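You operate a simulated robot arm through the tools that you are given. There is no shell and no other tool.

You run a simulated two-armed robot. Do the job below in one go: nothing can be reset, and whatever is moved stays where it is left.

## Task
Isolate the line, bin what jams the rollers, then power up and reset.
Fine: use the grey scrap bin; free the desk emergency stop too.

Only the result counts: the job must be done as asked and must still hold three seconds after the hand-in. Knocking over, shifting, dropping, spilling or breaking anything else fails it.

## Robot
Two 7-joint arms with two-finger parallel grippers on one trunk that stands fixed in place. Base frame: the origin is at the foot of the trunk, x ahead of it, y to its left, z up; the work surface is at about z = 90. Units: cm, degrees, N and s.
The left shoulder is at [7.1, 15.6, 125.5], the right one opposite. Payload 3.91 kg a hand.
The TCP of each hand is the grasp point between the finger pads, 3 cm short of the fingertips. In the tool frame z runs along the fingers and y along their closing line. Largest opening 11 cm; finger width 2, thickness 1; the body of the gripper, 4.8 by 11.2 cm, starts 5.5 cm behind the TCP.
Orientation is that of the tool frame in the base frame, as [roll, pitch, yaw] about the fixed x, y, z axes, in that order (R = Rz(yaw) Ry(pitch) Rx(roll)). With the fingers straight down and closing along the base's y, the tool's x points along the base's -x, its y along +y and its z along -z.

## Interface
- The arms move only by the tool servo_tool. It takes "left_targets", "right_targets" or both (then of equal length, played together; a hand with none holds still); each is text: rows parted by semicolons, each of 7 numbers parted by spaces: the finger opening in cm, from 0 to 11, then the shift along the tool's x, y, z in cm, then the turn, a rotation vector about the tool's x, y, z in degrees. In form: gripper tx ty tz wx wy wz; .... A call has 1 to 20 rows; each row shifts and turns the commanded pose from where the row before left it, along the tool's axes as they then stand. Each row takes 0.2 s and may step no farther than 5 cm and 8.6 degrees from the row before; otherwise, or with a gripper value out of range, the whole call is refused. Where a pose cannot be reached the arm comes as near as it can. A force on the tool above 40 N (or 10 N above the force at the start of the call, whichever is more), or a blocked arm, ends the call early, and 0.2 s more pass. Each finger travels about 10.8 cm/s and halts on what it meets, pressing with about 32 N; the grip force reading is that of the motor and also rises with nothing between the fingers. The clock runs only during rows and for 0.2 s after the last one: add rows that do not move to give the fingers time. The reply holds the time, the measured pose of the TCP, the force on the tool along the base axes, the opening and the grip force, in the units named above and with some noise, with the torque about the TCP (base axes, N m) and any sound that the robot's microphone picked up, and new pictures: "show" is both (left out), scene, wrist or none (wrist: the cameras of the hands that moved).
- Cameras (640 x 400 px; columns grow to the right, rows downward): "scene" is now at [11.79, -6.85, 150.42]; the picture's right is [-0.71, -0.70, 0.00], its down [-0.27, 0.27, -0.92] and it looks along [0.65, -0.66, -0.38] (base axes); focal length 317 px, centre (320, 200). "left" rides on the left gripper at [7.2, -1.7, -10.3] in its tool frame; the picture's right is [0.23, 0.97, 0.00], its down [-0.76, 0.18, -0.62] and it looks along [-0.61, 0.14, 0.78] (tool axes); focal length 222 px, centre (320, 200). "right" rides on the right gripper at [7.2, 1.7, -10.3] in its tool frame; the picture's right is [-0.23, 0.97, 0.00], its down [-0.76, -0.18, -0.62] and it looks along [-0.61, -0.14, 0.78] (tool axes); focal length 222 px, centre (320, 200). There is no depth. A picture from a camera that has moved, and an enlarged one, comes with that camera's place and axes in the base frame and with its lens.
- move_column(by): slides the trunk up (or, below 0, down) by that many cm; the arms and the scene camera ride with it, the base frame stays. It gives what a move gives, with no picture.
- turn_head(pan, tilt): turns the head with the scene camera to pan (to the left, within 86 degrees either way) and tilt (down, from -29 to 69), counted from straight ahead of the robot. It gives what a move gives, and a new picture of the scene camera.
- zoom(camera, box): a new picture of the part [left, top, right, bottom] of that camera's present view, enlarged. The clock stands still meanwhile.
- hand_in(): hands the job in; it is judged then, once.

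Places have to be worked out from the pictures, the camera data and where the tool is seen. Open the grippers and draw the arms clear of the work before you hand the job in, unless the task says otherwise.

The tools are called after ">>>" as a command line: name --argument value ..., lists and objects as JSON in quotes. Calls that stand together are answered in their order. servo_tool: Moves the arms, as the interface text tells. Its arguments: {"type":"object","properties":{"left_targets":{"type":"string"},"right_targets":{"type":"string"},"show":{"type":"string","enum":["both","scene","wrist","none"]}},"required":[]} The other tools are called the same way: move_column (by) slides the trunk up or down; turn_head (pan, tilt) turns the head that bears the scene camera; zoom (camera, box) takes an enlarged picture of a part of a camera's view; hand_in () hands the job in.

At the start:

```text
clock: 0.0
left_eef_pos: [79.28, -14.81, 126.96]
left_orientation: [180.0, 0.1, -179.8]
left_contact_force: [1.1, -0.1, -0.5]
left_ft_torque: [-0.03, 0.02, 0.03]
left_gripper_width: 11.01
left_grip_force: 0.0
right_eef_pos: [52.75, -71.3, 125.77]
right_orientation: [-179.9, 0.0, 180.0]
right_contact_force: [0.7, 0.2, -1.1]
right_ft_torque: [-0.03, 0.0, -0.03]
right_gripper_width: 11.0
right_grip_force: 0.1
trunk travel left (down, up): [-70.0, 24.0]
head pan, tilt: [-45.2, 22.6]
```

scene: 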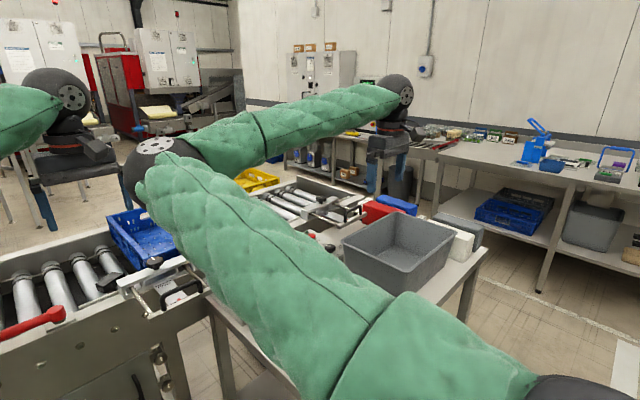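
right: 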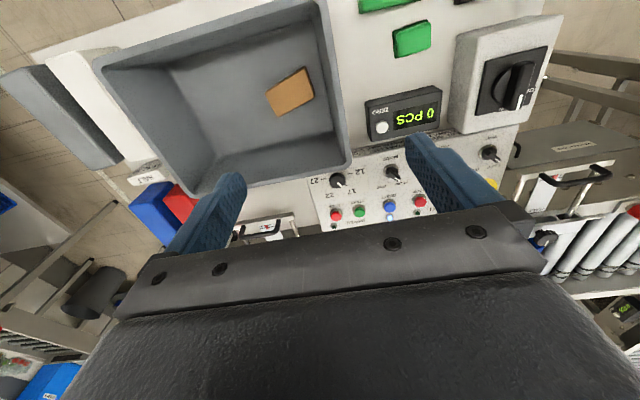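
left: 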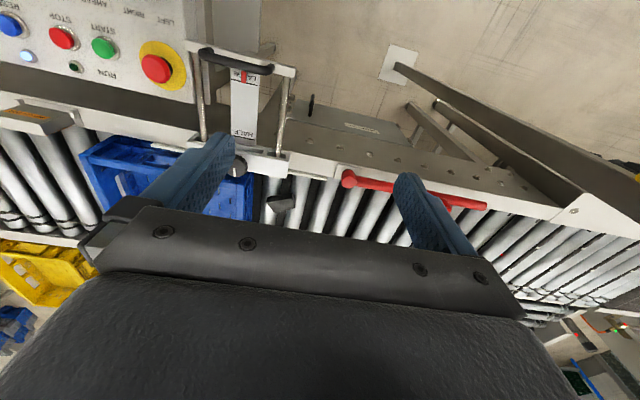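

The first pictures show a desk with a grey bin, a rotary isolator, a control panel with buttons and an e-stop, and a roller line with something jammed. I take enlarged views first to read things in detail.

>>> zoom --camera "right" --box '[300, 0, 560, 240]'

>>> zoom --camera "left" --box '[0, 0, 320, 240]'

>>> zoom --camera "left" --box '[180, 40, 520, 260]'

>>> zoom --camera "scene" --box '[0, 200, 240, 400]'

```text
1.67 times, centred on (430, 120) of right
camera zoom: at [45.39, -69.72, 136.12], right [0.23, 0.97, 0.0], down [0.76, -0.18, 0.62], along [0.61, -0.14, -0.78], focal length 370 px, centre (137, 333)
```

zoom: 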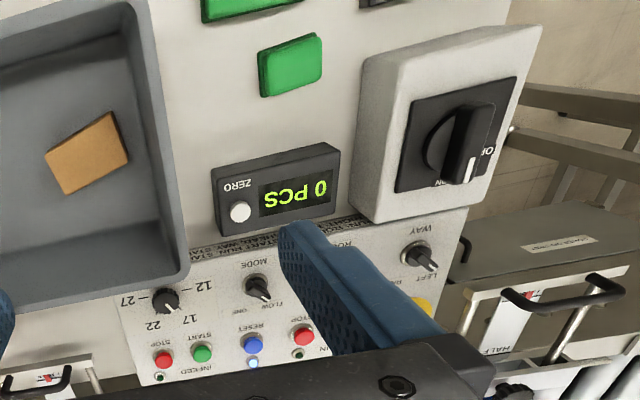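

```text
1.67 times, centred on (160, 120) of left
camera zoom: at [71.97, -16.56, 137.32], right [-0.23, 0.97, 0.0], down [0.76, 0.18, 0.62], along [0.61, 0.14, -0.78], focal length 370 px, centre (587, 333)
```

zoom: 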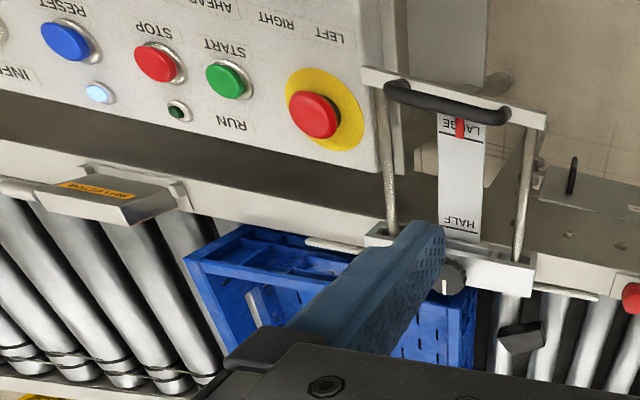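

```text
1.82 times, centred on (350, 150) of left
camera zoom: at [71.97, -16.56, 137.32], right [-0.23, 0.97, 0.0], down [0.76, 0.18, 0.62], along [0.61, 0.14, -0.78], focal length 404 px, centre (266, 291)
```

zoom: 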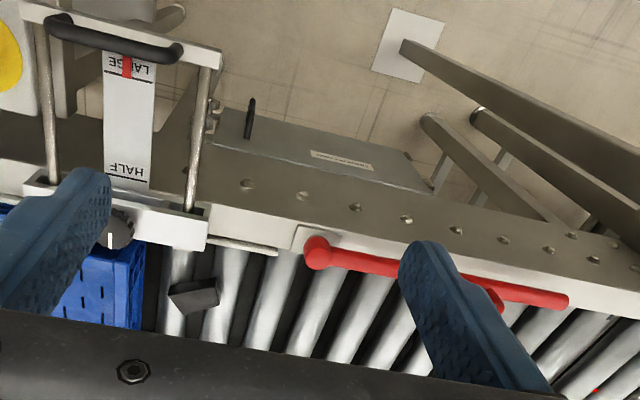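

```text
2.00 times, centred on (120, 300) of scene
camera zoom: at [11.79, -6.85, 150.42], right [-0.71, -0.7, 0.0], down [-0.27, 0.27, -0.92], along [0.65, -0.66, -0.38], focal length 633 px, centre (720, 0)
```

zoom: 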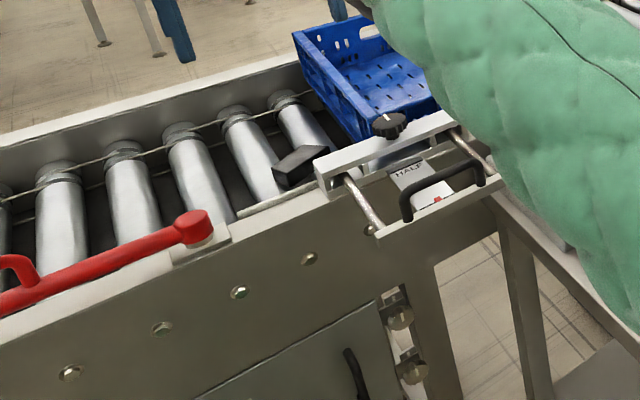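

The left arm hides much of the scene camera's view. I draw the left hand away to the left with free air around it, then look again.

>>> servo_tool --left_targets "11 0 5 0 0 0 0; 11 0 5 0 0 0 0; 11 0 5 0 0 0 0; 11 0 5 0 0 0 0; 11 0 5 0 0 0 0; 11 0 5 0 0 0 0; 11 0 5 0 0 0 0; 11 0 5 0 0 0 0; 11 0 5 0 0 0 0; 11 0 5 0 0 0 0" --show "both"

```text
clock: 1.7
left_eef_pos: [79.26, 19.61, 127.18]
left_orientation: [179.9, 0.1, 179.5]
left_contact_force: [4.1, -23.9, -4.3]
left_ft_torque: [0.51, 0.02, 0.01]
left_gripper_width: 9.81
left_grip_force: 0.1
right_eef_pos: [52.76, -71.88, 125.39]
right_orientation: [179.8, -0.1, 180.0]
right_contact_force: [-1.3, 0.0, 0.6]
right_ft_torque: [0.04, 0.0, 0.0]
right_gripper_width: 10.98
right_grip_force: 0.0
trunk travel left (down, up): [-70.0, 24.0]
head pan, tilt: [-45.2, 22.6]
stopped in row 8 (left hand): the force on the tool passed its limit at 55 N (the readings are from after the stop); the commanded pose is now the measured one
camera scene: at [11.86, -7.51, 150.37], right [-0.71, -0.7, 0.0], down [-0.27, 0.28, -0.92], along [0.65, -0.65, -0.39], focal length 317 px, centre (320, 200)
camera left: at [71.84, 17.83, 137.62], right [-0.22, 0.98, 0.0], down [0.76, 0.17, 0.62], along [0.61, 0.14, -0.78], focal length 222 px, centre (320, 200)
```

scene: 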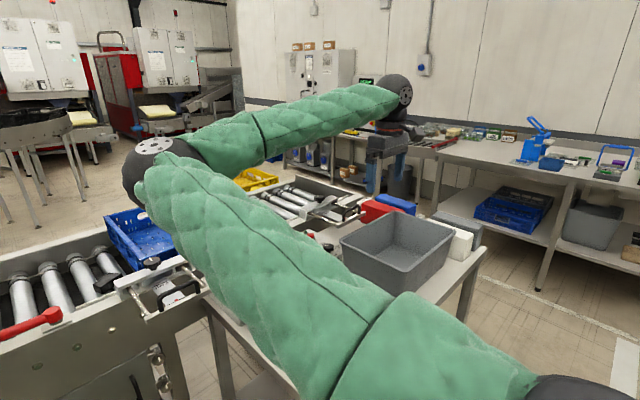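
left: 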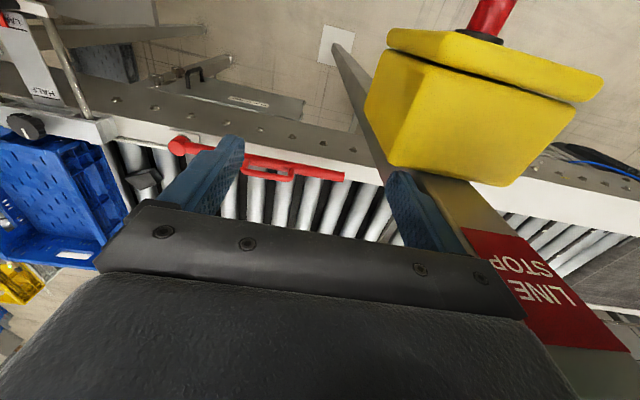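

The left hand met a post bearing a yellow "LINE STOP" box, so I back it off at once to the right. The arm across the scene view is actually the right one.

>>> servo_tool --left_targets "11 0 -2 0 0 0 0; 11 0 -3 0 0 0 0; 11 0 -3 0 0 0 0" --show "wrist"

>>> turn_head --pan 15 --tilt 20

```text
clock: 2.5
left_eef_pos: [79.17, 12.3, 127.28]
left_orientation: [-179.7, 0.0, 179.7]
left_contact_force: [0.8, -0.2, 1.0]
left_ft_torque: [-0.02, -0.01, 0.01]
left_gripper_width: 11.0
left_grip_force: 0.0
right_eef_pos: [52.74, -71.34, 125.73]
right_orientation: [-179.9, -0.1, -179.8]
right_contact_force: [-0.6, -0.1, -0.3]
right_ft_torque: [0.01, 0.03, -0.01]
right_gripper_width: 11.02
right_grip_force: 0.0
trunk travel left (down, up): [-70.0, 24.0]
head pan, tilt: [-45.2, 22.6]
camera left: at [71.81, 10.51, 137.64], right [-0.22, 0.97, 0.0], down [0.76, 0.18, 0.62], along [0.61, 0.14, -0.78], focal length 222 px, centre (320, 200)
```

left: 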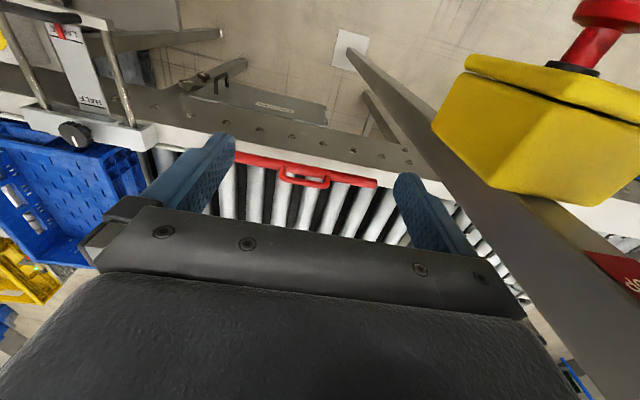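

```text
clock: 3.8
left_eef_pos: [79.25, 12.21, 127.33]
left_orientation: [-179.8, 0.0, 179.6]
left_contact_force: [-0.9, -0.4, 0.1]
left_ft_torque: [0.03, -0.05, 0.03]
left_gripper_width: 11.0
left_grip_force: 0.0
right_eef_pos: [52.77, -71.3, 125.71]
right_orientation: [180.0, -0.1, -180.0]
right_contact_force: [-1.3, -0.4, 0.2]
right_ft_torque: [-0.02, 0.03, -0.01]
right_gripper_width: 10.99
right_grip_force: 0.0
trunk travel left (down, up): [-70.0, 24.0]
head pan, tilt: [15.0, 20.0]
camera scene: at [14.24, 2.15, 150.83], right [0.26, -0.97, 0.0], down [-0.33, -0.09, -0.94], along [0.91, 0.24, -0.34], focal length 317 px, centre (320, 200)
```

scene: 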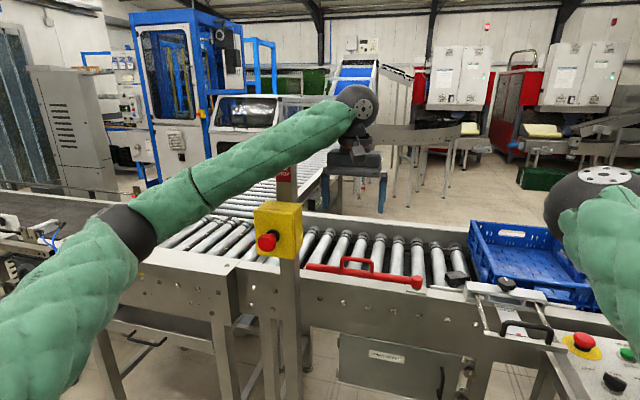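

The view now shows the line-stop post, the red lever, the jam by the blue crate and the panel. I enlarge these parts.

>>> zoom --camera "scene" --box '[400, 200, 640, 400]'

>>> zoom --camera "scene" --box '[220, 160, 440, 320]'

>>> zoom --camera "scene" --box '[320, 300, 500, 400]'

>>> turn_head --pan -20 --tilt 45

```text
2.00 times, centred on (520, 300) of scene
camera zoom: at [14.24, 2.15, 150.83], right [0.26, -0.97, 0.0], down [-0.33, -0.09, -0.94], along [0.91, 0.24, -0.34], focal length 633 px, centre (-80, 0)
```

zoom: 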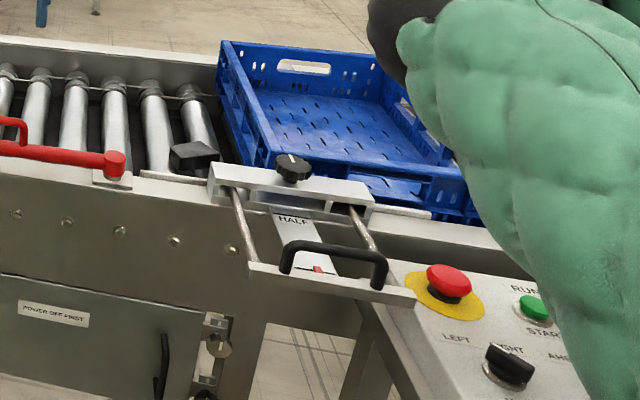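

```text
2.50 times, centred on (330, 240) of scene
camera zoom: at [14.24, 2.15, 150.83], right [0.26, -0.97, 0.0], down [-0.33, -0.09, -0.94], along [0.91, 0.24, -0.34], focal length 792 px, centre (295, 100)
```

zoom: 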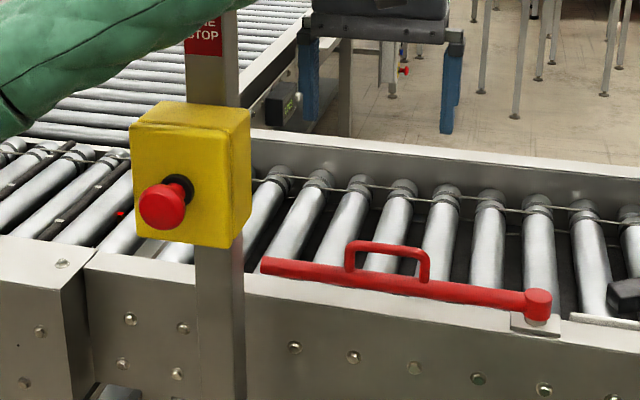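

```text
3.56 times, centred on (410, 350) of scene
camera zoom: at [14.24, 2.15, 150.83], right [0.26, -0.97, 0.0], down [-0.33, -0.09, -0.94], along [0.91, 0.24, -0.34], focal length 1126 px, centre (0, -333)
```

zoom: 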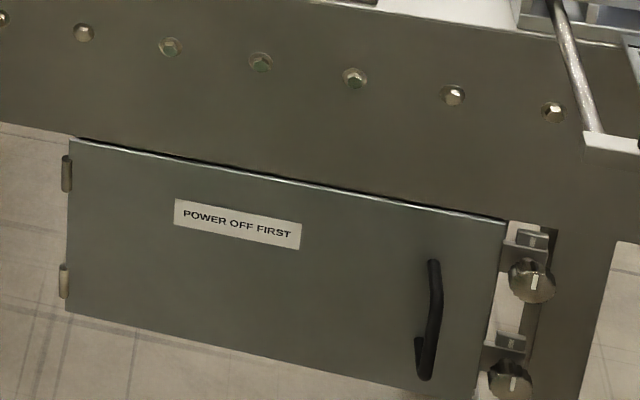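

```text
clock: 4.8
left_eef_pos: [79.18, 12.18, 127.24]
left_orientation: [-179.8, 0.1, 179.6]
left_contact_force: [0.0, -0.8, -0.2]
left_ft_torque: [0.02, -0.02, -0.01]
left_gripper_width: 11.0
left_grip_force: 0.1
right_eef_pos: [52.68, -71.23, 125.63]
right_orientation: [-180.0, 0.0, 180.0]
right_contact_force: [0.3, 0.2, -0.3]
right_ft_torque: [0.0, -0.01, 0.0]
right_gripper_width: 11.0
right_grip_force: 0.1
trunk travel left (down, up): [-70.0, 24.0]
head pan, tilt: [-20.0, 45.0]
camera scene: at [12.89, -3.03, 146.97], right [-0.34, -0.94, 0.0], down [-0.66, 0.24, -0.71], along [0.66, -0.24, -0.71], focal length 317 px, centre (320, 200)
```

scene: 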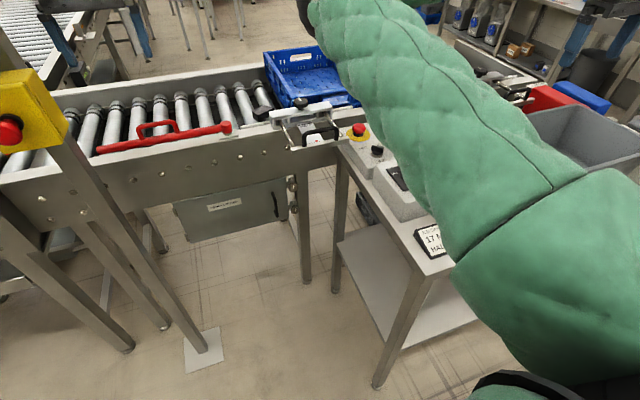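

The jam looks like a dark block near [109, -18, 93], and the post with the line stop stands near [79, 28]. I draw the left hand back and up, clear of post and work, and bring the right hand over the panel to see it with the wrist camera.

>>> servo_tool --left_targets "11 4 0 -2 0 0 0; 11 4 0 -2 0 0 0; 11 4 0 -2 0 0 0; 11 4 0 -2 0 0 0; 11 4 0 -2 0 0 0" --right_targets "11 -3 3 -1 0 0 0; 11 -3 3 -1 0 0 0; 11 -3 3 -1 0 0 0; 11 -3 3 -1 0 0 0; 11 -3 3 -1 0 0 0" --show "both"

```text
clock: 6.0
left_eef_pos: [58.92, 12.12, 137.56]
left_orientation: [-179.8, 0.1, 179.7]
left_contact_force: [1.0, -0.1, -0.5]
left_ft_torque: [0.02, 0.0, 0.0]
left_gripper_width: 10.99
left_grip_force: 0.0
right_eef_pos: [67.3, -56.17, 130.76]
right_orientation: [179.9, 0.0, 179.9]
right_contact_force: [-0.7, 0.5, -0.6]
right_ft_torque: [0.02, -0.02, 0.01]
right_gripper_width: 10.97
right_grip_force: 0.1
trunk travel left (down, up): [-70.0, 24.0]
head pan, tilt: [-20.0, 45.0]
camera scene: at [12.78, -2.97, 146.97], right [-0.34, -0.94, 0.0], down [-0.66, 0.24, -0.71], along [0.66, -0.24, -0.71], focal length 317 px, centre (320, 200)
camera right: at [59.96, -54.58, 141.14], right [0.23, 0.97, 0.0], down [0.76, -0.18, 0.62], along [0.61, -0.14, -0.78], focal length 222 px, centre (320, 200)
camera left: at [51.55, 10.42, 147.9], right [-0.22, 0.98, 0.0], down [0.76, 0.18, 0.62], along [0.61, 0.13, -0.78], focal length 222 px, centre (320, 200)
```

scene: 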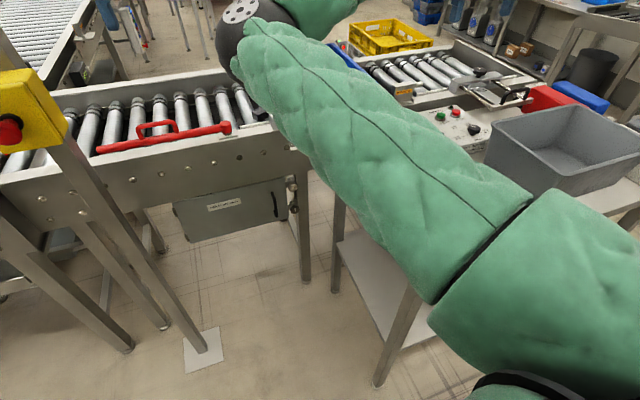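
right: 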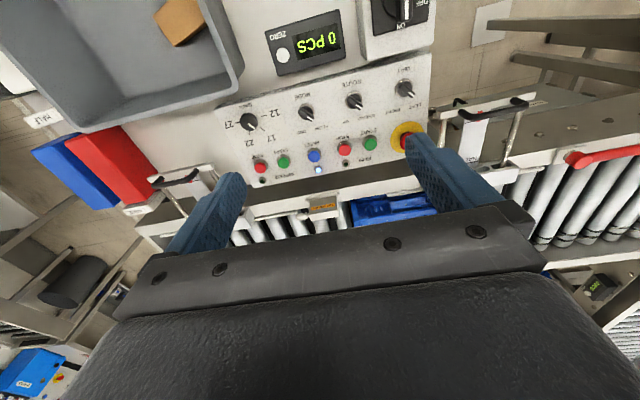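
left: 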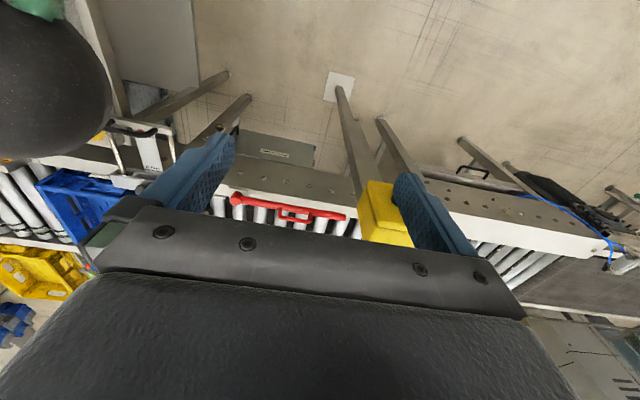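

The panel is now in view of the right wrist camera. I enlarge it to read the labels and switch positions.

>>> zoom --camera "right" --box '[220, 60, 440, 200]'

>>> zoom --camera "right" --box '[340, 0, 460, 70]'

>>> zoom --camera "left" --box '[0, 60, 240, 260]'

>>> zoom --camera "scene" --box '[0, 40, 320, 240]'

```text
2.86 times, centred on (330, 130) of right
camera zoom: at [59.96, -54.58, 141.14], right [0.23, 0.97, 0.0], down [0.76, -0.18, 0.62], along [0.61, -0.14, -0.78], focal length 635 px, centre (291, 400)
```

zoom: 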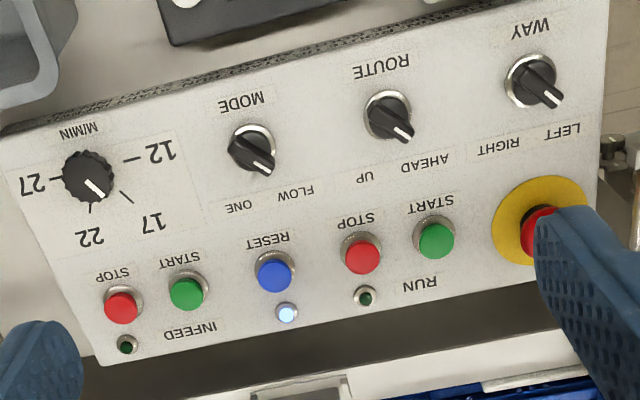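

```text
5.33 times, centred on (400, 35) of right
camera zoom: at [59.96, -54.58, 141.14], right [0.23, 0.97, 0.0], down [0.76, -0.18, 0.62], along [0.61, -0.14, -0.78], focal length 1185 px, centre (-107, 1080)
```

zoom: 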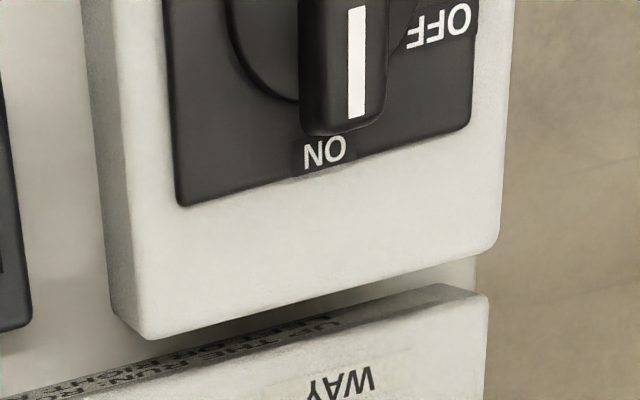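

```text
2.00 times, centred on (120, 160) of left
camera zoom: at [51.55, 10.42, 147.9], right [-0.22, 0.98, 0.0], down [0.76, 0.18, 0.62], along [0.61, 0.13, -0.78], focal length 444 px, centre (720, 280)
```

zoom: 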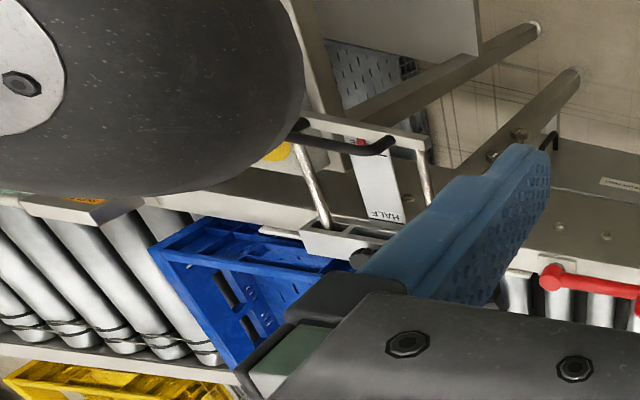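

```text
2.00 times, centred on (160, 140) of scene
camera zoom: at [12.78, -2.97, 146.97], right [-0.34, -0.94, 0.0], down [-0.66, 0.24, -0.71], along [0.66, -0.24, -0.71], focal length 633 px, centre (640, 320)
```

zoom: 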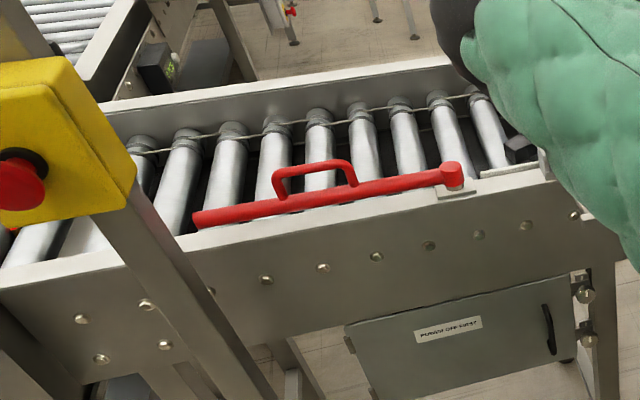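

The isolator's pointer appears to be at ON, with OFF to one side (toward the robot's left). I move the right hand back so its camera sees the isolator, the desk card and the notice along the panel edge.

>>> servo_tool --right_targets "11 4 1 0 0 0 0; 11 4 1 0 0 0 0; 11 4 1 0 0 0 0; 11 3 1 0 0 0 0; 11 0 0 0 0 0 0" --show "both"

>>> zoom --camera "right" --box '[240, 0, 480, 150]'

>>> zoom --camera "right" --box '[220, 80, 420, 200]'

```text
clock: 7.2
left_eef_pos: [59.11, 12.0, 137.43]
left_orientation: [-179.8, 0.0, 179.7]
left_contact_force: [0.1, 0.1, -0.2]
left_ft_torque: [-0.01, -0.02, -0.01]
left_gripper_width: 11.0
left_grip_force: 0.1
right_eef_pos: [52.46, -52.43, 130.54]
right_orientation: [180.0, -0.1, -180.0]
right_contact_force: [-0.1, -1.0, -0.4]
right_ft_torque: [0.02, -0.02, 0.01]
right_gripper_width: 11.02
right_grip_force: 0.0
trunk travel left (down, up): [-70.0, 24.0]
head pan, tilt: [-20.0, 45.0]
camera scene: at [12.96, -3.09, 146.96], right [-0.34, -0.94, 0.0], down [-0.67, 0.24, -0.71], along [0.66, -0.24, -0.71], focal length 317 px, centre (320, 200)
camera right: at [45.14, -50.68, 140.9], right [0.23, 0.97, 0.0], down [0.76, -0.18, 0.62], along [0.61, -0.14, -0.78], focal length 222 px, centre (320, 200)
```

scene: 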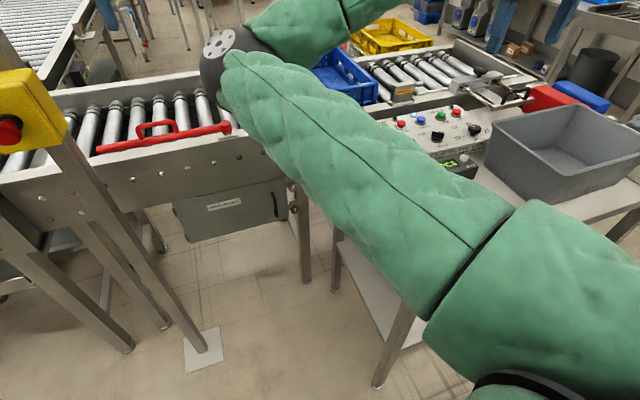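
right: 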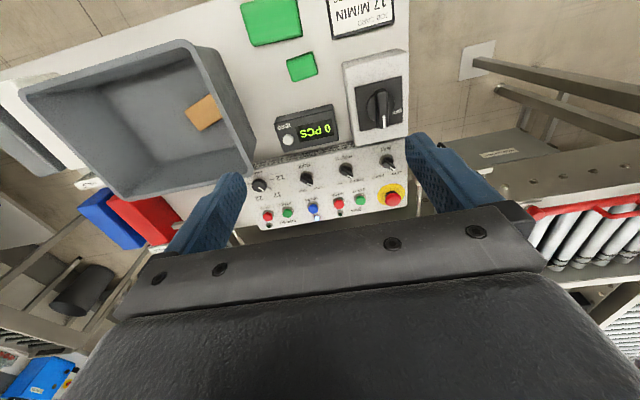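

```text
2.67 times, centred on (360, 75) of right
camera zoom: at [45.14, -50.68, 140.9], right [0.23, 0.97, 0.0], down [0.76, -0.18, 0.62], along [0.61, -0.14, -0.78], focal length 592 px, centre (213, 533)
```

zoom: 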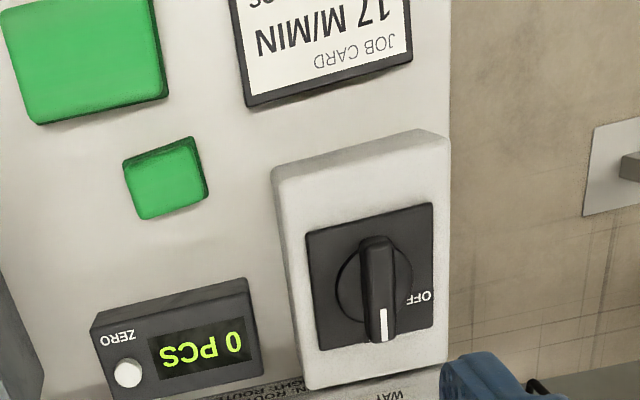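

```text
3.20 times, centred on (320, 140) of right
camera zoom: at [45.14, -50.68, 140.9], right [0.23, 0.97, 0.0], down [0.76, -0.18, 0.62], along [0.61, -0.14, -0.78], focal length 711 px, centre (320, 392)
```

zoom: 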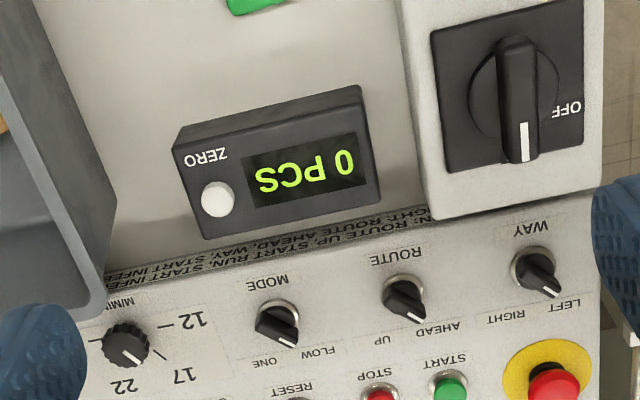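

The isolator face centre works out at about [59.3, -42.7, 98.0], with the knob bar along x, its top at z ≈ 101.4 and its pointer ahead at ON; OFF is to its left, so it turns counter-clockwise seen from above. I bring the right hand above it, partly closed, to check alignment.

>>> servo_tool --right_targets "6 -1.37 1.93 2.5 0 0 0; 6 -1.37 1.93 2.5 0 0 0; 6 -1.37 1.93 2.5 0 0 0; 6 -1.37 1.93 2.5 0 0 0; 6 -1.36 1.91 2.5 0 0 0; 6 0 0 3 0 0 0; 6 0 0 3 0 0 0; 6 0 0 0 0 0 0" --show "both"

```text
clock: 9.0
left_eef_pos: [59.02, 12.19, 137.36]
left_orientation: [-179.8, 0.1, 179.7]
left_contact_force: [0.6, 0.2, -0.4]
left_ft_torque: [-0.02, 0.0, 0.0]
left_gripper_width: 11.0
left_grip_force: 0.1
right_eef_pos: [59.08, -51.1, 112.56]
right_orientation: [-179.9, 0.1, 180.0]
right_contact_force: [-0.7, -0.4, 0.4]
right_ft_torque: [-0.02, 0.03, 0.0]
right_gripper_width: 5.99
right_grip_force: 0.1
right hand out of reach, approached as far as the arm can: row 2, 3, 4, 5
trunk travel left (down, up): [-70.0, 24.0]
head pan, tilt: [-20.0, 45.0]
camera scene: at [12.84, -2.99, 146.97], right [-0.34, -0.94, 0.0], down [-0.66, 0.24, -0.71], along [0.66, -0.24, -0.71], focal length 317 px, centre (320, 200)
camera right: at [51.78, -49.46, 122.96], right [0.23, 0.97, 0.0], down [0.76, -0.18, 0.62], along [0.61, -0.14, -0.78], focal length 222 px, centre (320, 200)
```

scene: 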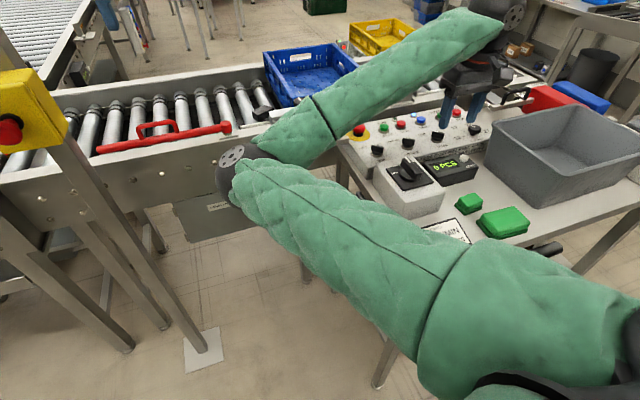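
right: 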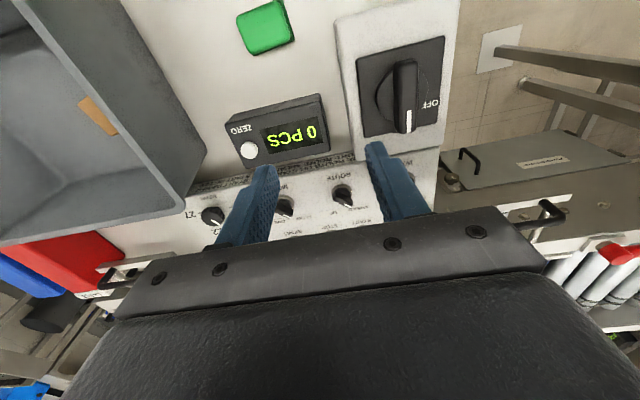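

The hand stopped at y ≈ -51, a limit of this arm posture rather than a contact. I test whether turning the hand about the vertical frees more travel to the left.

>>> servo_tool --right_targets "6 0 0 -1 0 0 -8; 6 0 0 -1 0 0 -8; 6 0 0 0 0 0 -8; 6 0 0 0 0 0 -8" --show "none"

```text
clock: 10.0
left_eef_pos: [58.93, 12.12, 137.41]
left_orientation: [-179.7, 0.1, 179.7]
left_contact_force: [-0.4, -0.3, 0.2]
left_ft_torque: [0.02, -0.01, 0.01]
left_gripper_width: 11.02
left_grip_force: 0.0
right_eef_pos: [59.19, -51.05, 114.66]
right_orientation: [-180.0, 0.1, -147.8]
right_contact_force: [0.7, 0.0, 0.5]
right_ft_torque: [0.03, -0.02, -0.02]
right_gripper_width: 5.99
right_grip_force: 0.1
trunk travel left (down, up): [-70.0, 24.0]
head pan, tilt: [-20.0, 45.0]
```

The hand turned 32° counter-clockwise without trouble. Now I test moving left (base +y) from here.

>>> servo_tool --right_targets "6 -1.066 1.692 0 0 0 0; 6 -1.066 1.692 0 0 0 0; 6 0 0 0 0 0 0" --show "none"

```text
clock: 10.8
left_eef_pos: [58.99, 12.11, 137.46]
left_orientation: [-179.8, 0.1, 179.7]
left_contact_force: [0.4, 1.5, -0.5]
left_ft_torque: [0.03, 0.0, 0.0]
left_gripper_width: 11.01
left_grip_force: 0.0
right_eef_pos: [59.33, -51.08, 114.61]
right_orientation: [180.0, 0.0, -148.1]
right_contact_force: [-0.4, 0.2, -0.1]
right_ft_torque: [0.0, 0.01, -0.02]
right_gripper_width: 5.98
right_grip_force: 0.1
right hand out of reach, approached as far as the arm can: row 1, 2
trunk travel left (down, up): [-70.0, 24.0]
head pan, tilt: [-20.0, 45.0]
```

The right hand is still held at y ≈ -51, so the limit lies in the arm posture (its elbow is inward near [54, -4, 115]) or in closeness to the left hand. I move the left hand farther away to the left and up, then retry.

>>> servo_tool --left_targets "11 1 3 -2 0 0 0; 11 1 3 -2 0 0 0; 11 1 3 -2 0 0 0; 11 1 3 -2 0 0 0; 11 1 3 -2 0 0 0; 11 0 0 0 0 0 0" --show "both"

>>> servo_tool --right_targets "6 -1.066 1.692 0 0 0 0; 6 -1.066 1.692 0 0 0 0; 6 0 0 0 0 0 0" --show "none"

```text
clock: 12.2
left_eef_pos: [54.12, 27.6, 147.28]
left_orientation: [-179.8, 0.0, 179.7]
left_contact_force: [0.0, 0.1, -0.7]
left_ft_torque: [0.04, 0.0, 0.0]
left_gripper_width: 10.98
left_grip_force: 0.0
right_eef_pos: [59.38, -51.16, 114.44]
right_orientation: [-180.0, -0.1, -148.0]
right_contact_force: [-0.1, 0.2, -0.8]
right_ft_torque: [-0.01, -0.02, -0.02]
right_gripper_width: 6.0
right_grip_force: 0.1
trunk travel left (down, up): [-70.0, 24.0]
head pan, tilt: [-20.0, 45.0]
camera scene: at [13.0, -3.08, 146.95], right [-0.34, -0.94, 0.0], down [-0.67, 0.24, -0.71], along [0.66, -0.24, -0.71], focal length 317 px, centre (320, 200)
camera left: at [46.93, 25.81, 157.62], right [-0.22, 0.98, 0.0], down [0.76, 0.18, 0.62], along [0.61, 0.14, -0.78], focal length 222 px, centre (320, 200)
```

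scene: 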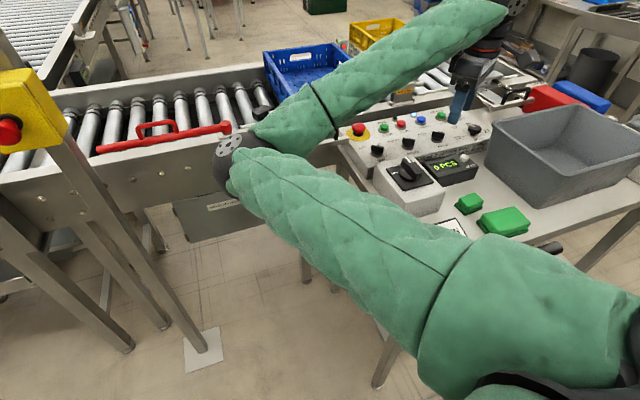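
left: 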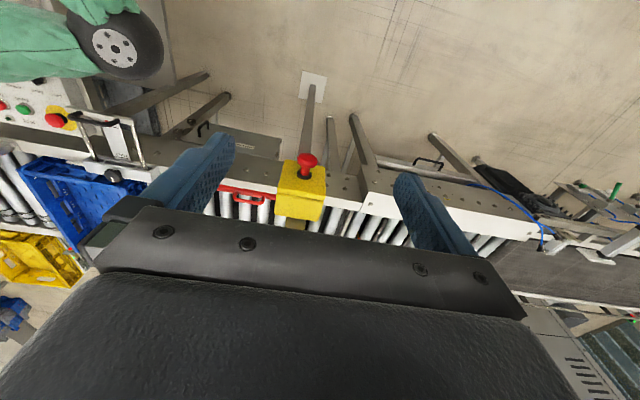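

```text
clock: 13.0
left_eef_pos: [54.19, 27.5, 147.23]
left_orientation: [-179.7, 0.1, 179.7]
left_contact_force: [-0.6, -0.8, 0.1]
left_ft_torque: [-0.01, 0.01, 0.0]
left_gripper_width: 11.03
left_grip_force: 0.1
right_eef_pos: [59.25, -51.17, 114.61]
right_orientation: [-180.0, 0.0, -148.0]
right_contact_force: [0.3, 0.2, -0.2]
right_ft_torque: [0.0, -0.02, 0.01]
right_gripper_width: 6.02
right_grip_force: 0.0
right hand out of reach, approached as far as the arm can: row 1, 2
trunk travel left (down, up): [-70.0, 24.0]
head pan, tilt: [-20.0, 45.0]
```

Moving the left arm changed nothing, so it is the right arm's own posture. I probe whether more leftward travel exists farther ahead (x ≈ 71) at this height, well above the desk items.

>>> servo_tool --right_targets "6 -3.39 -2.12 0 0 0 0; 6 -3.39 -2.12 0 0 0 0; 6 -3.39 -2.12 0 0 0 0; 6 -2.12 3.39 0 0 0 0; 6 -2.12 3.39 0 0 0 0; 6 0 0 0 0 0 0" --show "scene"

```text
clock: 14.4
left_eef_pos: [54.12, 27.62, 147.2]
left_orientation: [-179.8, 0.1, 179.7]
left_contact_force: [-0.2, 0.3, -0.3]
left_ft_torque: [0.0, -0.06, -0.02]
left_gripper_width: 11.0
left_grip_force: 0.1
right_eef_pos: [72.73, -48.21, 114.25]
right_orientation: [-179.9, 0.0, -148.0]
right_contact_force: [-0.2, 0.4, -0.5]
right_ft_torque: [0.01, 0.06, -0.04]
right_gripper_width: 6.01
right_grip_force: 0.1
right hand out of reach, approached as far as the arm can: row 4, 5
trunk travel left (down, up): [-70.0, 24.0]
head pan, tilt: [-20.0, 45.0]
camera scene: at [12.88, -2.99, 146.97], right [-0.34, -0.94, 0.0], down [-0.66, 0.24, -0.71], along [0.66, -0.24, -0.71], focal length 317 px, centre (320, 200)
```

scene: 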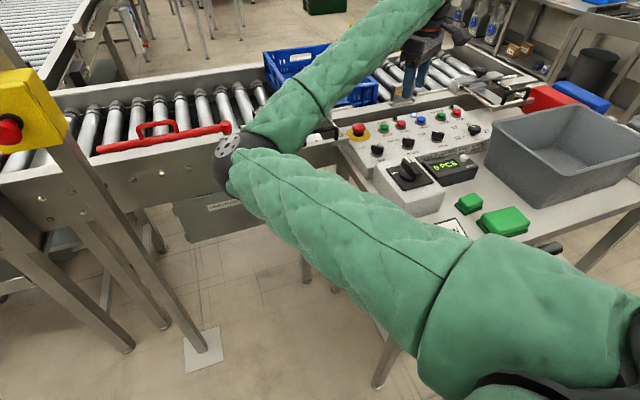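

The elbow stays put against its limit while the hand swings around it. I test another trunk height: raise the trunk 12 cm and see if the leftward travel grows.

>>> move_column --by 12

>>> servo_tool --right_targets "6 0 0 4 0 0 0; 6 0 0 4 0 0 0; 6 0 0 4 0 0 0; 6 -2.12 3.39 0 0 0 0; 6 -2.12 3.39 0 0 0 0; 6 0 0 0 0 0 0" --show "scene"

```text
clock: 15.9
left_eef_pos: [54.23, 27.64, 159.19]
left_orientation: [-179.8, 0.1, 179.6]
left_contact_force: [0.3, 0.8, 0.2]
left_ft_torque: [-0.04, 0.03, 0.01]
left_gripper_width: 11.02
left_grip_force: 0.1
right_eef_pos: [72.72, -48.29, 126.13]
right_orientation: [-180.0, -0.1, -148.0]
right_contact_force: [0.7, 0.3, -0.5]
right_ft_torque: [0.01, 0.0, 0.02]
right_gripper_width: 6.0
right_grip_force: 0.0
trunk travel left (down, up): [-82.0, 12.0]
head pan, tilt: [-20.0, 45.0]
```

```text
clock: 17.3
left_eef_pos: [54.16, 27.74, 159.31]
left_orientation: [-179.7, 0.0, 179.7]
left_contact_force: [0.2, 0.0, 0.1]
left_ft_torque: [0.01, 0.0, 0.01]
left_gripper_width: 11.01
left_grip_force: 0.0
right_eef_pos: [75.37, -44.46, 112.51]
right_orientation: [180.0, -0.1, -148.0]
right_contact_force: [0.0, -0.7, -0.5]
right_ft_torque: [0.04, 0.0, -0.02]
right_gripper_width: 6.01
right_grip_force: 0.1
right hand out of reach, approached as far as the arm can: row 4, 5
trunk travel left (down, up): [-82.0, 12.0]
head pan, tilt: [-20.0, 45.0]
camera scene: at [12.83, -3.04, 158.97], right [-0.34, -0.94, 0.0], down [-0.66, 0.24, -0.71], along [0.66, -0.24, -0.71], focal length 317 px, centre (320, 200)
```

scene: 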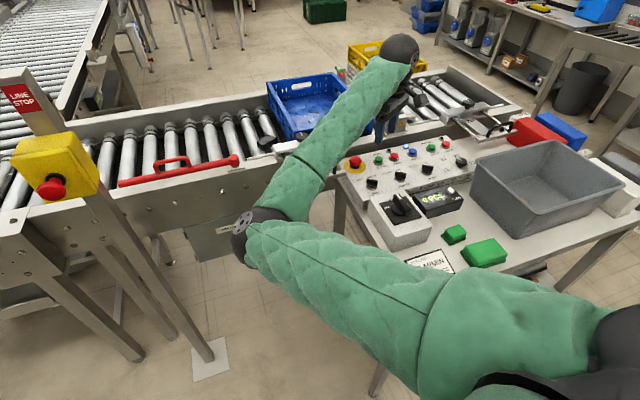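

Raising the trunk helped (y reached -44.5). I raise it the remaining 12 cm and test again near the isolator's x.

>>> move_column --by 12

>>> servo_tool --right_targets "6 0 0 3 0 0 0; 6 3.39 2.12 0 0 0 0; 6 3.39 2.12 0 0 0 0; 6 3.39 2.12 3 0 0 0; 6 3.39 2.12 3 0 0 0; 6 -2.12 3.39 3 0 0 0; 6 0 0 0 0 0 0" --show "scene"

```text
clock: 18.8
left_eef_pos: [54.28, 27.68, 171.2]
left_orientation: [-179.8, 0.1, 179.8]
left_contact_force: [-0.6, 0.2, 0.2]
left_ft_torque: [-0.01, 0.0, 0.02]
left_gripper_width: 11.01
left_grip_force: 0.0
right_eef_pos: [75.36, -44.44, 124.37]
right_orientation: [-180.0, -0.1, -148.0]
right_contact_force: [-0.4, -0.2, 0.0]
right_ft_torque: [0.04, -0.01, 0.01]
right_gripper_width: 6.0
right_grip_force: 0.0
trunk travel left (down, up): [-94.0, 0.0]
head pan, tilt: [-20.0, 45.0]
```

```text
clock: 20.1
left_eef_pos: [54.25, 27.78, 171.19]
left_orientation: [-179.9, 0.1, 179.7]
left_contact_force: [0.7, -0.5, 0.3]
left_ft_torque: [-0.04, 0.01, 0.04]
left_gripper_width: 10.99
left_grip_force: 0.1
right_eef_pos: [67.15, -49.5, 124.04]
right_orientation: [-172.7, 9.2, -149.4]
right_contact_force: [0.1, 1.2, 0.1]
right_ft_torque: [0.01, 0.01, 0.01]
right_gripper_width: 6.0
right_grip_force: 0.0
right hand out of reach, approached as far as the arm can: row 2, 3, 4, 5, 6
trunk travel left (down, up): [-94.0, 0.0]
head pan, tilt: [-20.0, 45.0]
stopped in row 6 (right hand): the arm was blocked; the commanded pose is now the measured one
camera scene: at [12.93, -2.81, 170.98], right [-0.34, -0.94, 0.0], down [-0.67, 0.24, -0.71], along [0.66, -0.24, -0.71], focal length 317 px, centre (320, 200)
```

scene: 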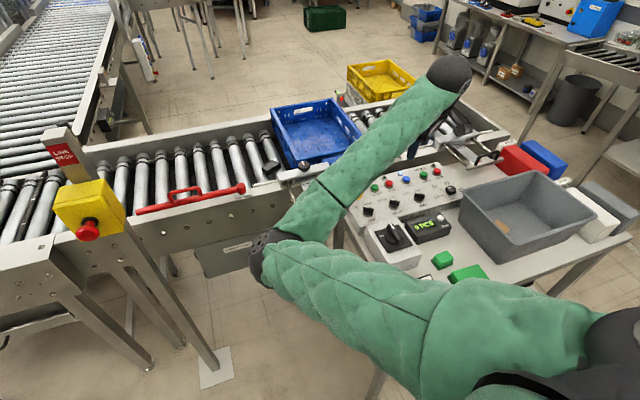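

The arm got stuck in this raised posture (tilted a few degrees, no outside force), so I lift the hand, straighten it, and return the trunk toward its first height.

>>> servo_tool --right_targets "6 -2 -2 -4 0 0 0; 6 -2 -2 -4 0 0 0; 6 0 0 -4 -3.65 4.6 0; 6 0 0 -4 -3.65 4.6 0; 6 0 0 -4 0 0 0; 6 0 0 0 0 0 0" --show "scene"

```text
clock: 21.5
left_eef_pos: [54.15, 27.58, 171.32]
left_orientation: [-179.8, 0.1, 179.8]
left_contact_force: [0.2, -0.3, 0.6]
left_ft_torque: [-0.03, 0.03, -0.04]
left_gripper_width: 10.98
left_grip_force: 0.0
right_eef_pos: [69.76, -50.79, 144.96]
right_orientation: [179.7, 0.1, -149.9]
right_contact_force: [-1.0, -0.2, 0.8]
right_ft_torque: [-0.01, -0.03, 0.0]
right_gripper_width: 6.01
right_grip_force: 0.1
trunk travel left (down, up): [-94.0, 0.0]
head pan, tilt: [-20.0, 45.0]
camera scene: at [12.87, -3.03, 170.97], right [-0.34, -0.94, 0.0], down [-0.66, 0.24, -0.71], along [0.66, -0.24, -0.71], focal length 317 px, centre (320, 200)
```

scene: 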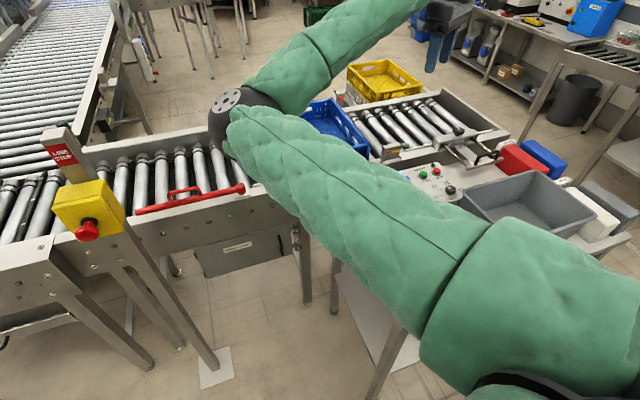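

With the hand straight again at z ≈ 145, I test leftward and rearward travel at this height before changing the trunk.

>>> servo_tool --right_targets "6 -2.0 3.46 0 0 0 0; 6 -2.0 3.46 0 0 0 0; 6 -2.0 3.46 0 0 0 0; 6 0 0 0 0 0 0" --show "none"

```text
clock: 22.5
left_eef_pos: [54.04, 27.7, 171.29]
left_orientation: [-179.8, 0.1, 179.7]
left_contact_force: [0.8, 0.5, 0.0]
left_ft_torque: [0.0, -0.04, 0.0]
left_gripper_width: 10.99
left_grip_force: 0.1
right_eef_pos: [71.95, -48.9, 144.95]
right_orientation: [179.6, 0.1, -149.9]
right_contact_force: [0.5, 0.4, -0.2]
right_ft_torque: [0.0, -0.01, -0.02]
right_gripper_width: 6.02
right_grip_force: 0.0
right hand out of reach, approached as far as the arm can: row 1, 2, 3
trunk travel left (down, up): [-94.0, 0.0]
head pan, tilt: [-20.0, 45.0]
```

The limit fits a fixed elbow near [54, -4] with the hand circling it, so a tilted forearm would let the hand come closer; lowering the trunk should give that. I return the trunk to its start height first, then raise the hands before lowering further.

>>> move_column --by -24

>>> servo_tool --left_targets "11 1 0 -4 0 0 0; 11 1 0 -4 0 0 0; 11 1 0 -4 0 0 0; 11 1 0 -3 0 0 0; 11 0 0 0 0 0 0" --right_targets "6 0 0 -4 0 0 0; 6 0 0 -4 0 0 0; 6 0 0 -4 0 0 0; 6 0 0 -3 0 0 0; 6 0 0 0 0 0 0" --show "scene"

```text
clock: 25.0
left_eef_pos: [54.25, 27.68, 147.34]
left_orientation: [-179.8, 0.1, 179.7]
left_contact_force: [-0.6, -0.2, -0.2]
left_ft_torque: [-0.02, -0.01, -0.01]
left_gripper_width: 10.99
left_grip_force: 0.1
right_eef_pos: [71.91, -48.84, 120.77]
right_orientation: [179.6, 0.0, -149.9]
right_contact_force: [0.0, -0.9, -0.5]
right_ft_torque: [-0.01, 0.02, -0.02]
right_gripper_width: 5.99
right_grip_force: 0.1
trunk travel left (down, up): [-70.0, 24.0]
head pan, tilt: [-20.0, 45.0]
```

```text
clock: 26.2
left_eef_pos: [50.24, 27.63, 162.4]
left_orientation: [-179.7, -0.1, 179.7]
left_contact_force: [-0.1, -0.1, 0.0]
left_ft_torque: [-0.03, 0.03, 0.02]
left_gripper_width: 11.0
left_grip_force: 0.1
right_eef_pos: [71.85, -49.1, 135.78]
right_orientation: [179.6, 0.0, -149.9]
right_contact_force: [0.2, -0.5, -0.7]
right_ft_torque: [0.02, 0.04, -0.01]
right_gripper_width: 6.01
right_grip_force: 0.1
trunk travel left (down, up): [-70.0, 24.0]
head pan, tilt: [-20.0, 45.0]
camera scene: at [13.06, -2.94, 146.94], right [-0.34, -0.94, 0.0], down [-0.67, 0.24, -0.71], along [0.66, -0.24, -0.71], focal length 317 px, centre (320, 200)
```

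scene: 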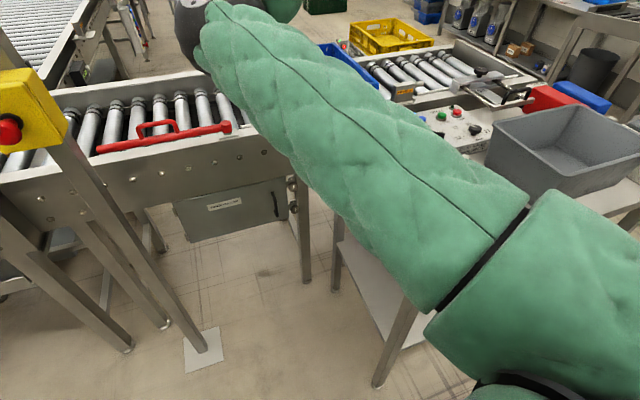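

Raising the hand only lifts the elbow along with it, so the right arm's posture will not reach the isolator with a vertical tool. The left arm can: I park the right hand high and to the right-rear (turning its yaw back), leaving the space over the isolator free.

>>> servo_tool --right_targets "6 0 0 0 0 0 7.5; 6 0 0 0 0 0 7.5; 6 0 0 0 0 0 7.5; 6 0 0 0 0 0 7.6; 6 3.4 -2.6 -1.2 0 0 0; 6 3.4 -2.6 -1.2 0 0 0; 6 3.4 -2.6 -1.2 0 0 0; 6 3.4 -2.6 -1.2 0 0 0; 6 3.4 -2.6 -1.2 0 0 0; 6 3.4 -2.6 -1.2 0 0 0; 6 3.4 -2.6 -1.2 0 0 0; 6 3.4 -2.6 -1.2 0 0 0; 6 3.4 -2.6 -1.2 0 0 0; 6 3.4 -2.6 -1.2 0 0 0; 6 0 0 0 0 0 0" --show "scene"

```text
clock: 29.4
left_eef_pos: [50.14, 27.68, 162.38]
left_orientation: [-179.6, 0.0, 179.6]
left_contact_force: [0.5, 0.2, -0.3]
left_ft_torque: [-0.05, 0.03, 0.02]
left_gripper_width: 11.01
left_grip_force: 0.1
right_eef_pos: [37.85, -74.75, 147.45]
right_orientation: [179.7, -0.1, 180.0]
right_contact_force: [1.2, -0.3, -0.5]
right_ft_torque: [0.0, -0.01, 0.02]
right_gripper_width: 6.0
right_grip_force: 0.1
trunk travel left (down, up): [-70.0, 24.0]
head pan, tilt: [-20.0, 45.0]
camera scene: at [12.94, -2.89, 146.96], right [-0.34, -0.94, 0.0], down [-0.67, 0.24, -0.71], along [0.66, -0.24, -0.71], focal length 317 px, centre (320, 200)
```

scene: 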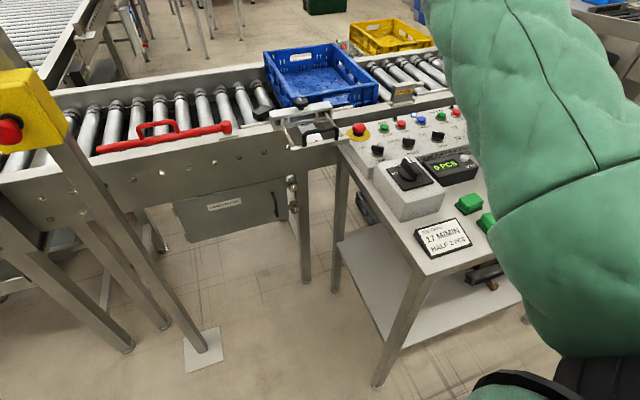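

The view of desk and line is clear now. I enlarge the isolator and panel and the jam.

>>> zoom --camera "scene" --box '[330, 100, 490, 220]'

>>> zoom --camera "scene" --box '[200, 60, 380, 180]'

>>> zoom --camera "scene" --box '[400, 210, 500, 270]'

```text
3.33 times, centred on (410, 160) of scene
camera zoom: at [12.94, -2.89, 146.96], right [-0.34, -0.94, 0.0], down [-0.67, 0.24, -0.71], along [0.66, -0.24, -0.71], focal length 1056 px, centre (20, 333)
```

zoom: 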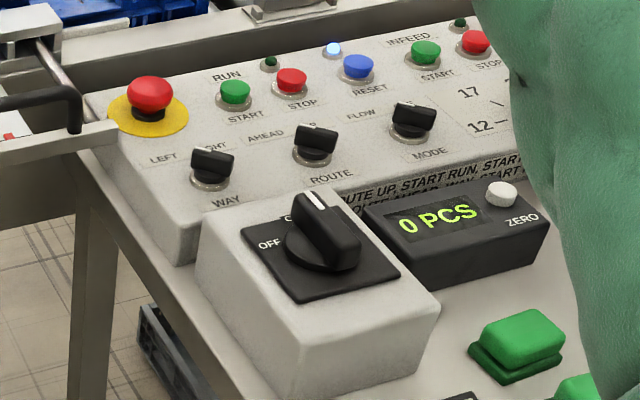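

```text
3.33 times, centred on (290, 120) of scene
camera zoom: at [12.94, -2.89, 146.96], right [-0.34, -0.94, 0.0], down [-0.67, 0.24, -0.71], along [0.66, -0.24, -0.71], focal length 1056 px, centre (420, 467)
```

zoom: 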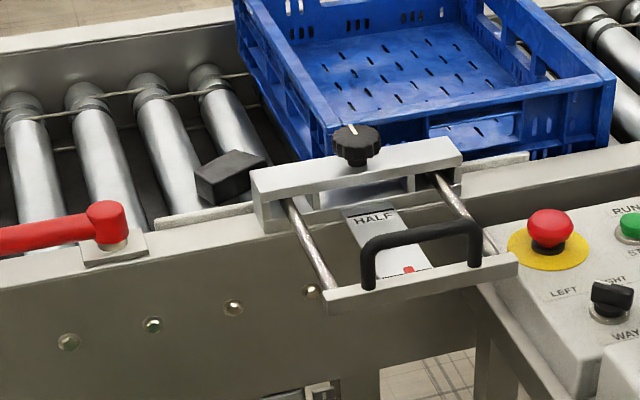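

```text
6.40 times, centred on (450, 240) of scene
camera zoom: at [12.94, -2.89, 146.96], right [-0.34, -0.94, 0.0], down [-0.67, 0.24, -0.71], along [0.66, -0.24, -0.71], focal length 2027 px, centre (-512, -56)
```

zoom: 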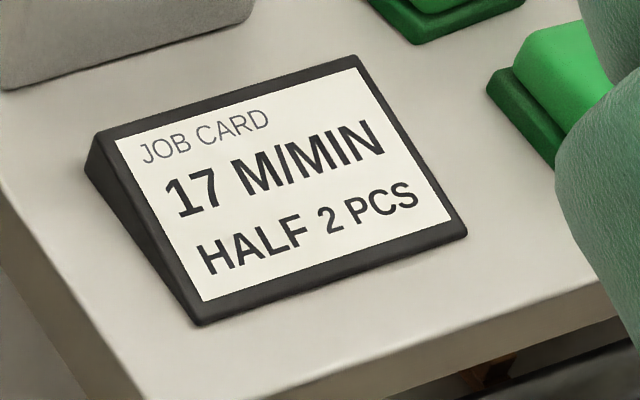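

The isolator knob clearly points to ON with OFF at its left, and the dark block lies on the rollers just left of the guide. The right elbow still looks near [51, -37, 138], too close to where the left hand must go, so I look right to check free space before parking it farther back.

>>> turn_head --pan -70 --tilt 15

```text
clock: 30.6
left_eef_pos: [50.03, 27.42, 162.45]
left_orientation: [-179.8, 0.1, 179.7]
left_contact_force: [-0.5, -0.5, -0.2]
left_ft_torque: [-0.02, 0.0, 0.03]
left_gripper_width: 11.0
left_grip_force: 0.0
right_eef_pos: [37.91, -74.91, 147.4]
right_orientation: [179.6, -0.1, -180.0]
right_contact_force: [-1.1, 0.5, 0.1]
right_ft_torque: [-0.02, -0.03, 0.01]
right_gripper_width: 5.98
right_grip_force: 0.1
trunk travel left (down, up): [-70.0, 24.0]
head pan, tilt: [-70.0, 15.0]
camera scene: at [8.44, -9.0, 151.65], right [-0.94, -0.34, 0.0], down [-0.09, 0.24, -0.97], along [0.33, -0.91, -0.26], focal length 317 px, centre (320, 200)
```

scene: 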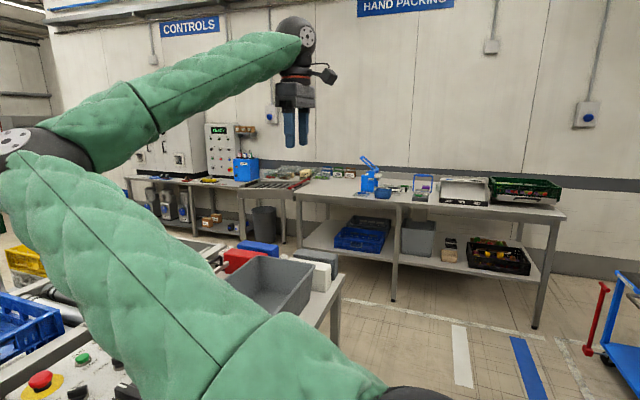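

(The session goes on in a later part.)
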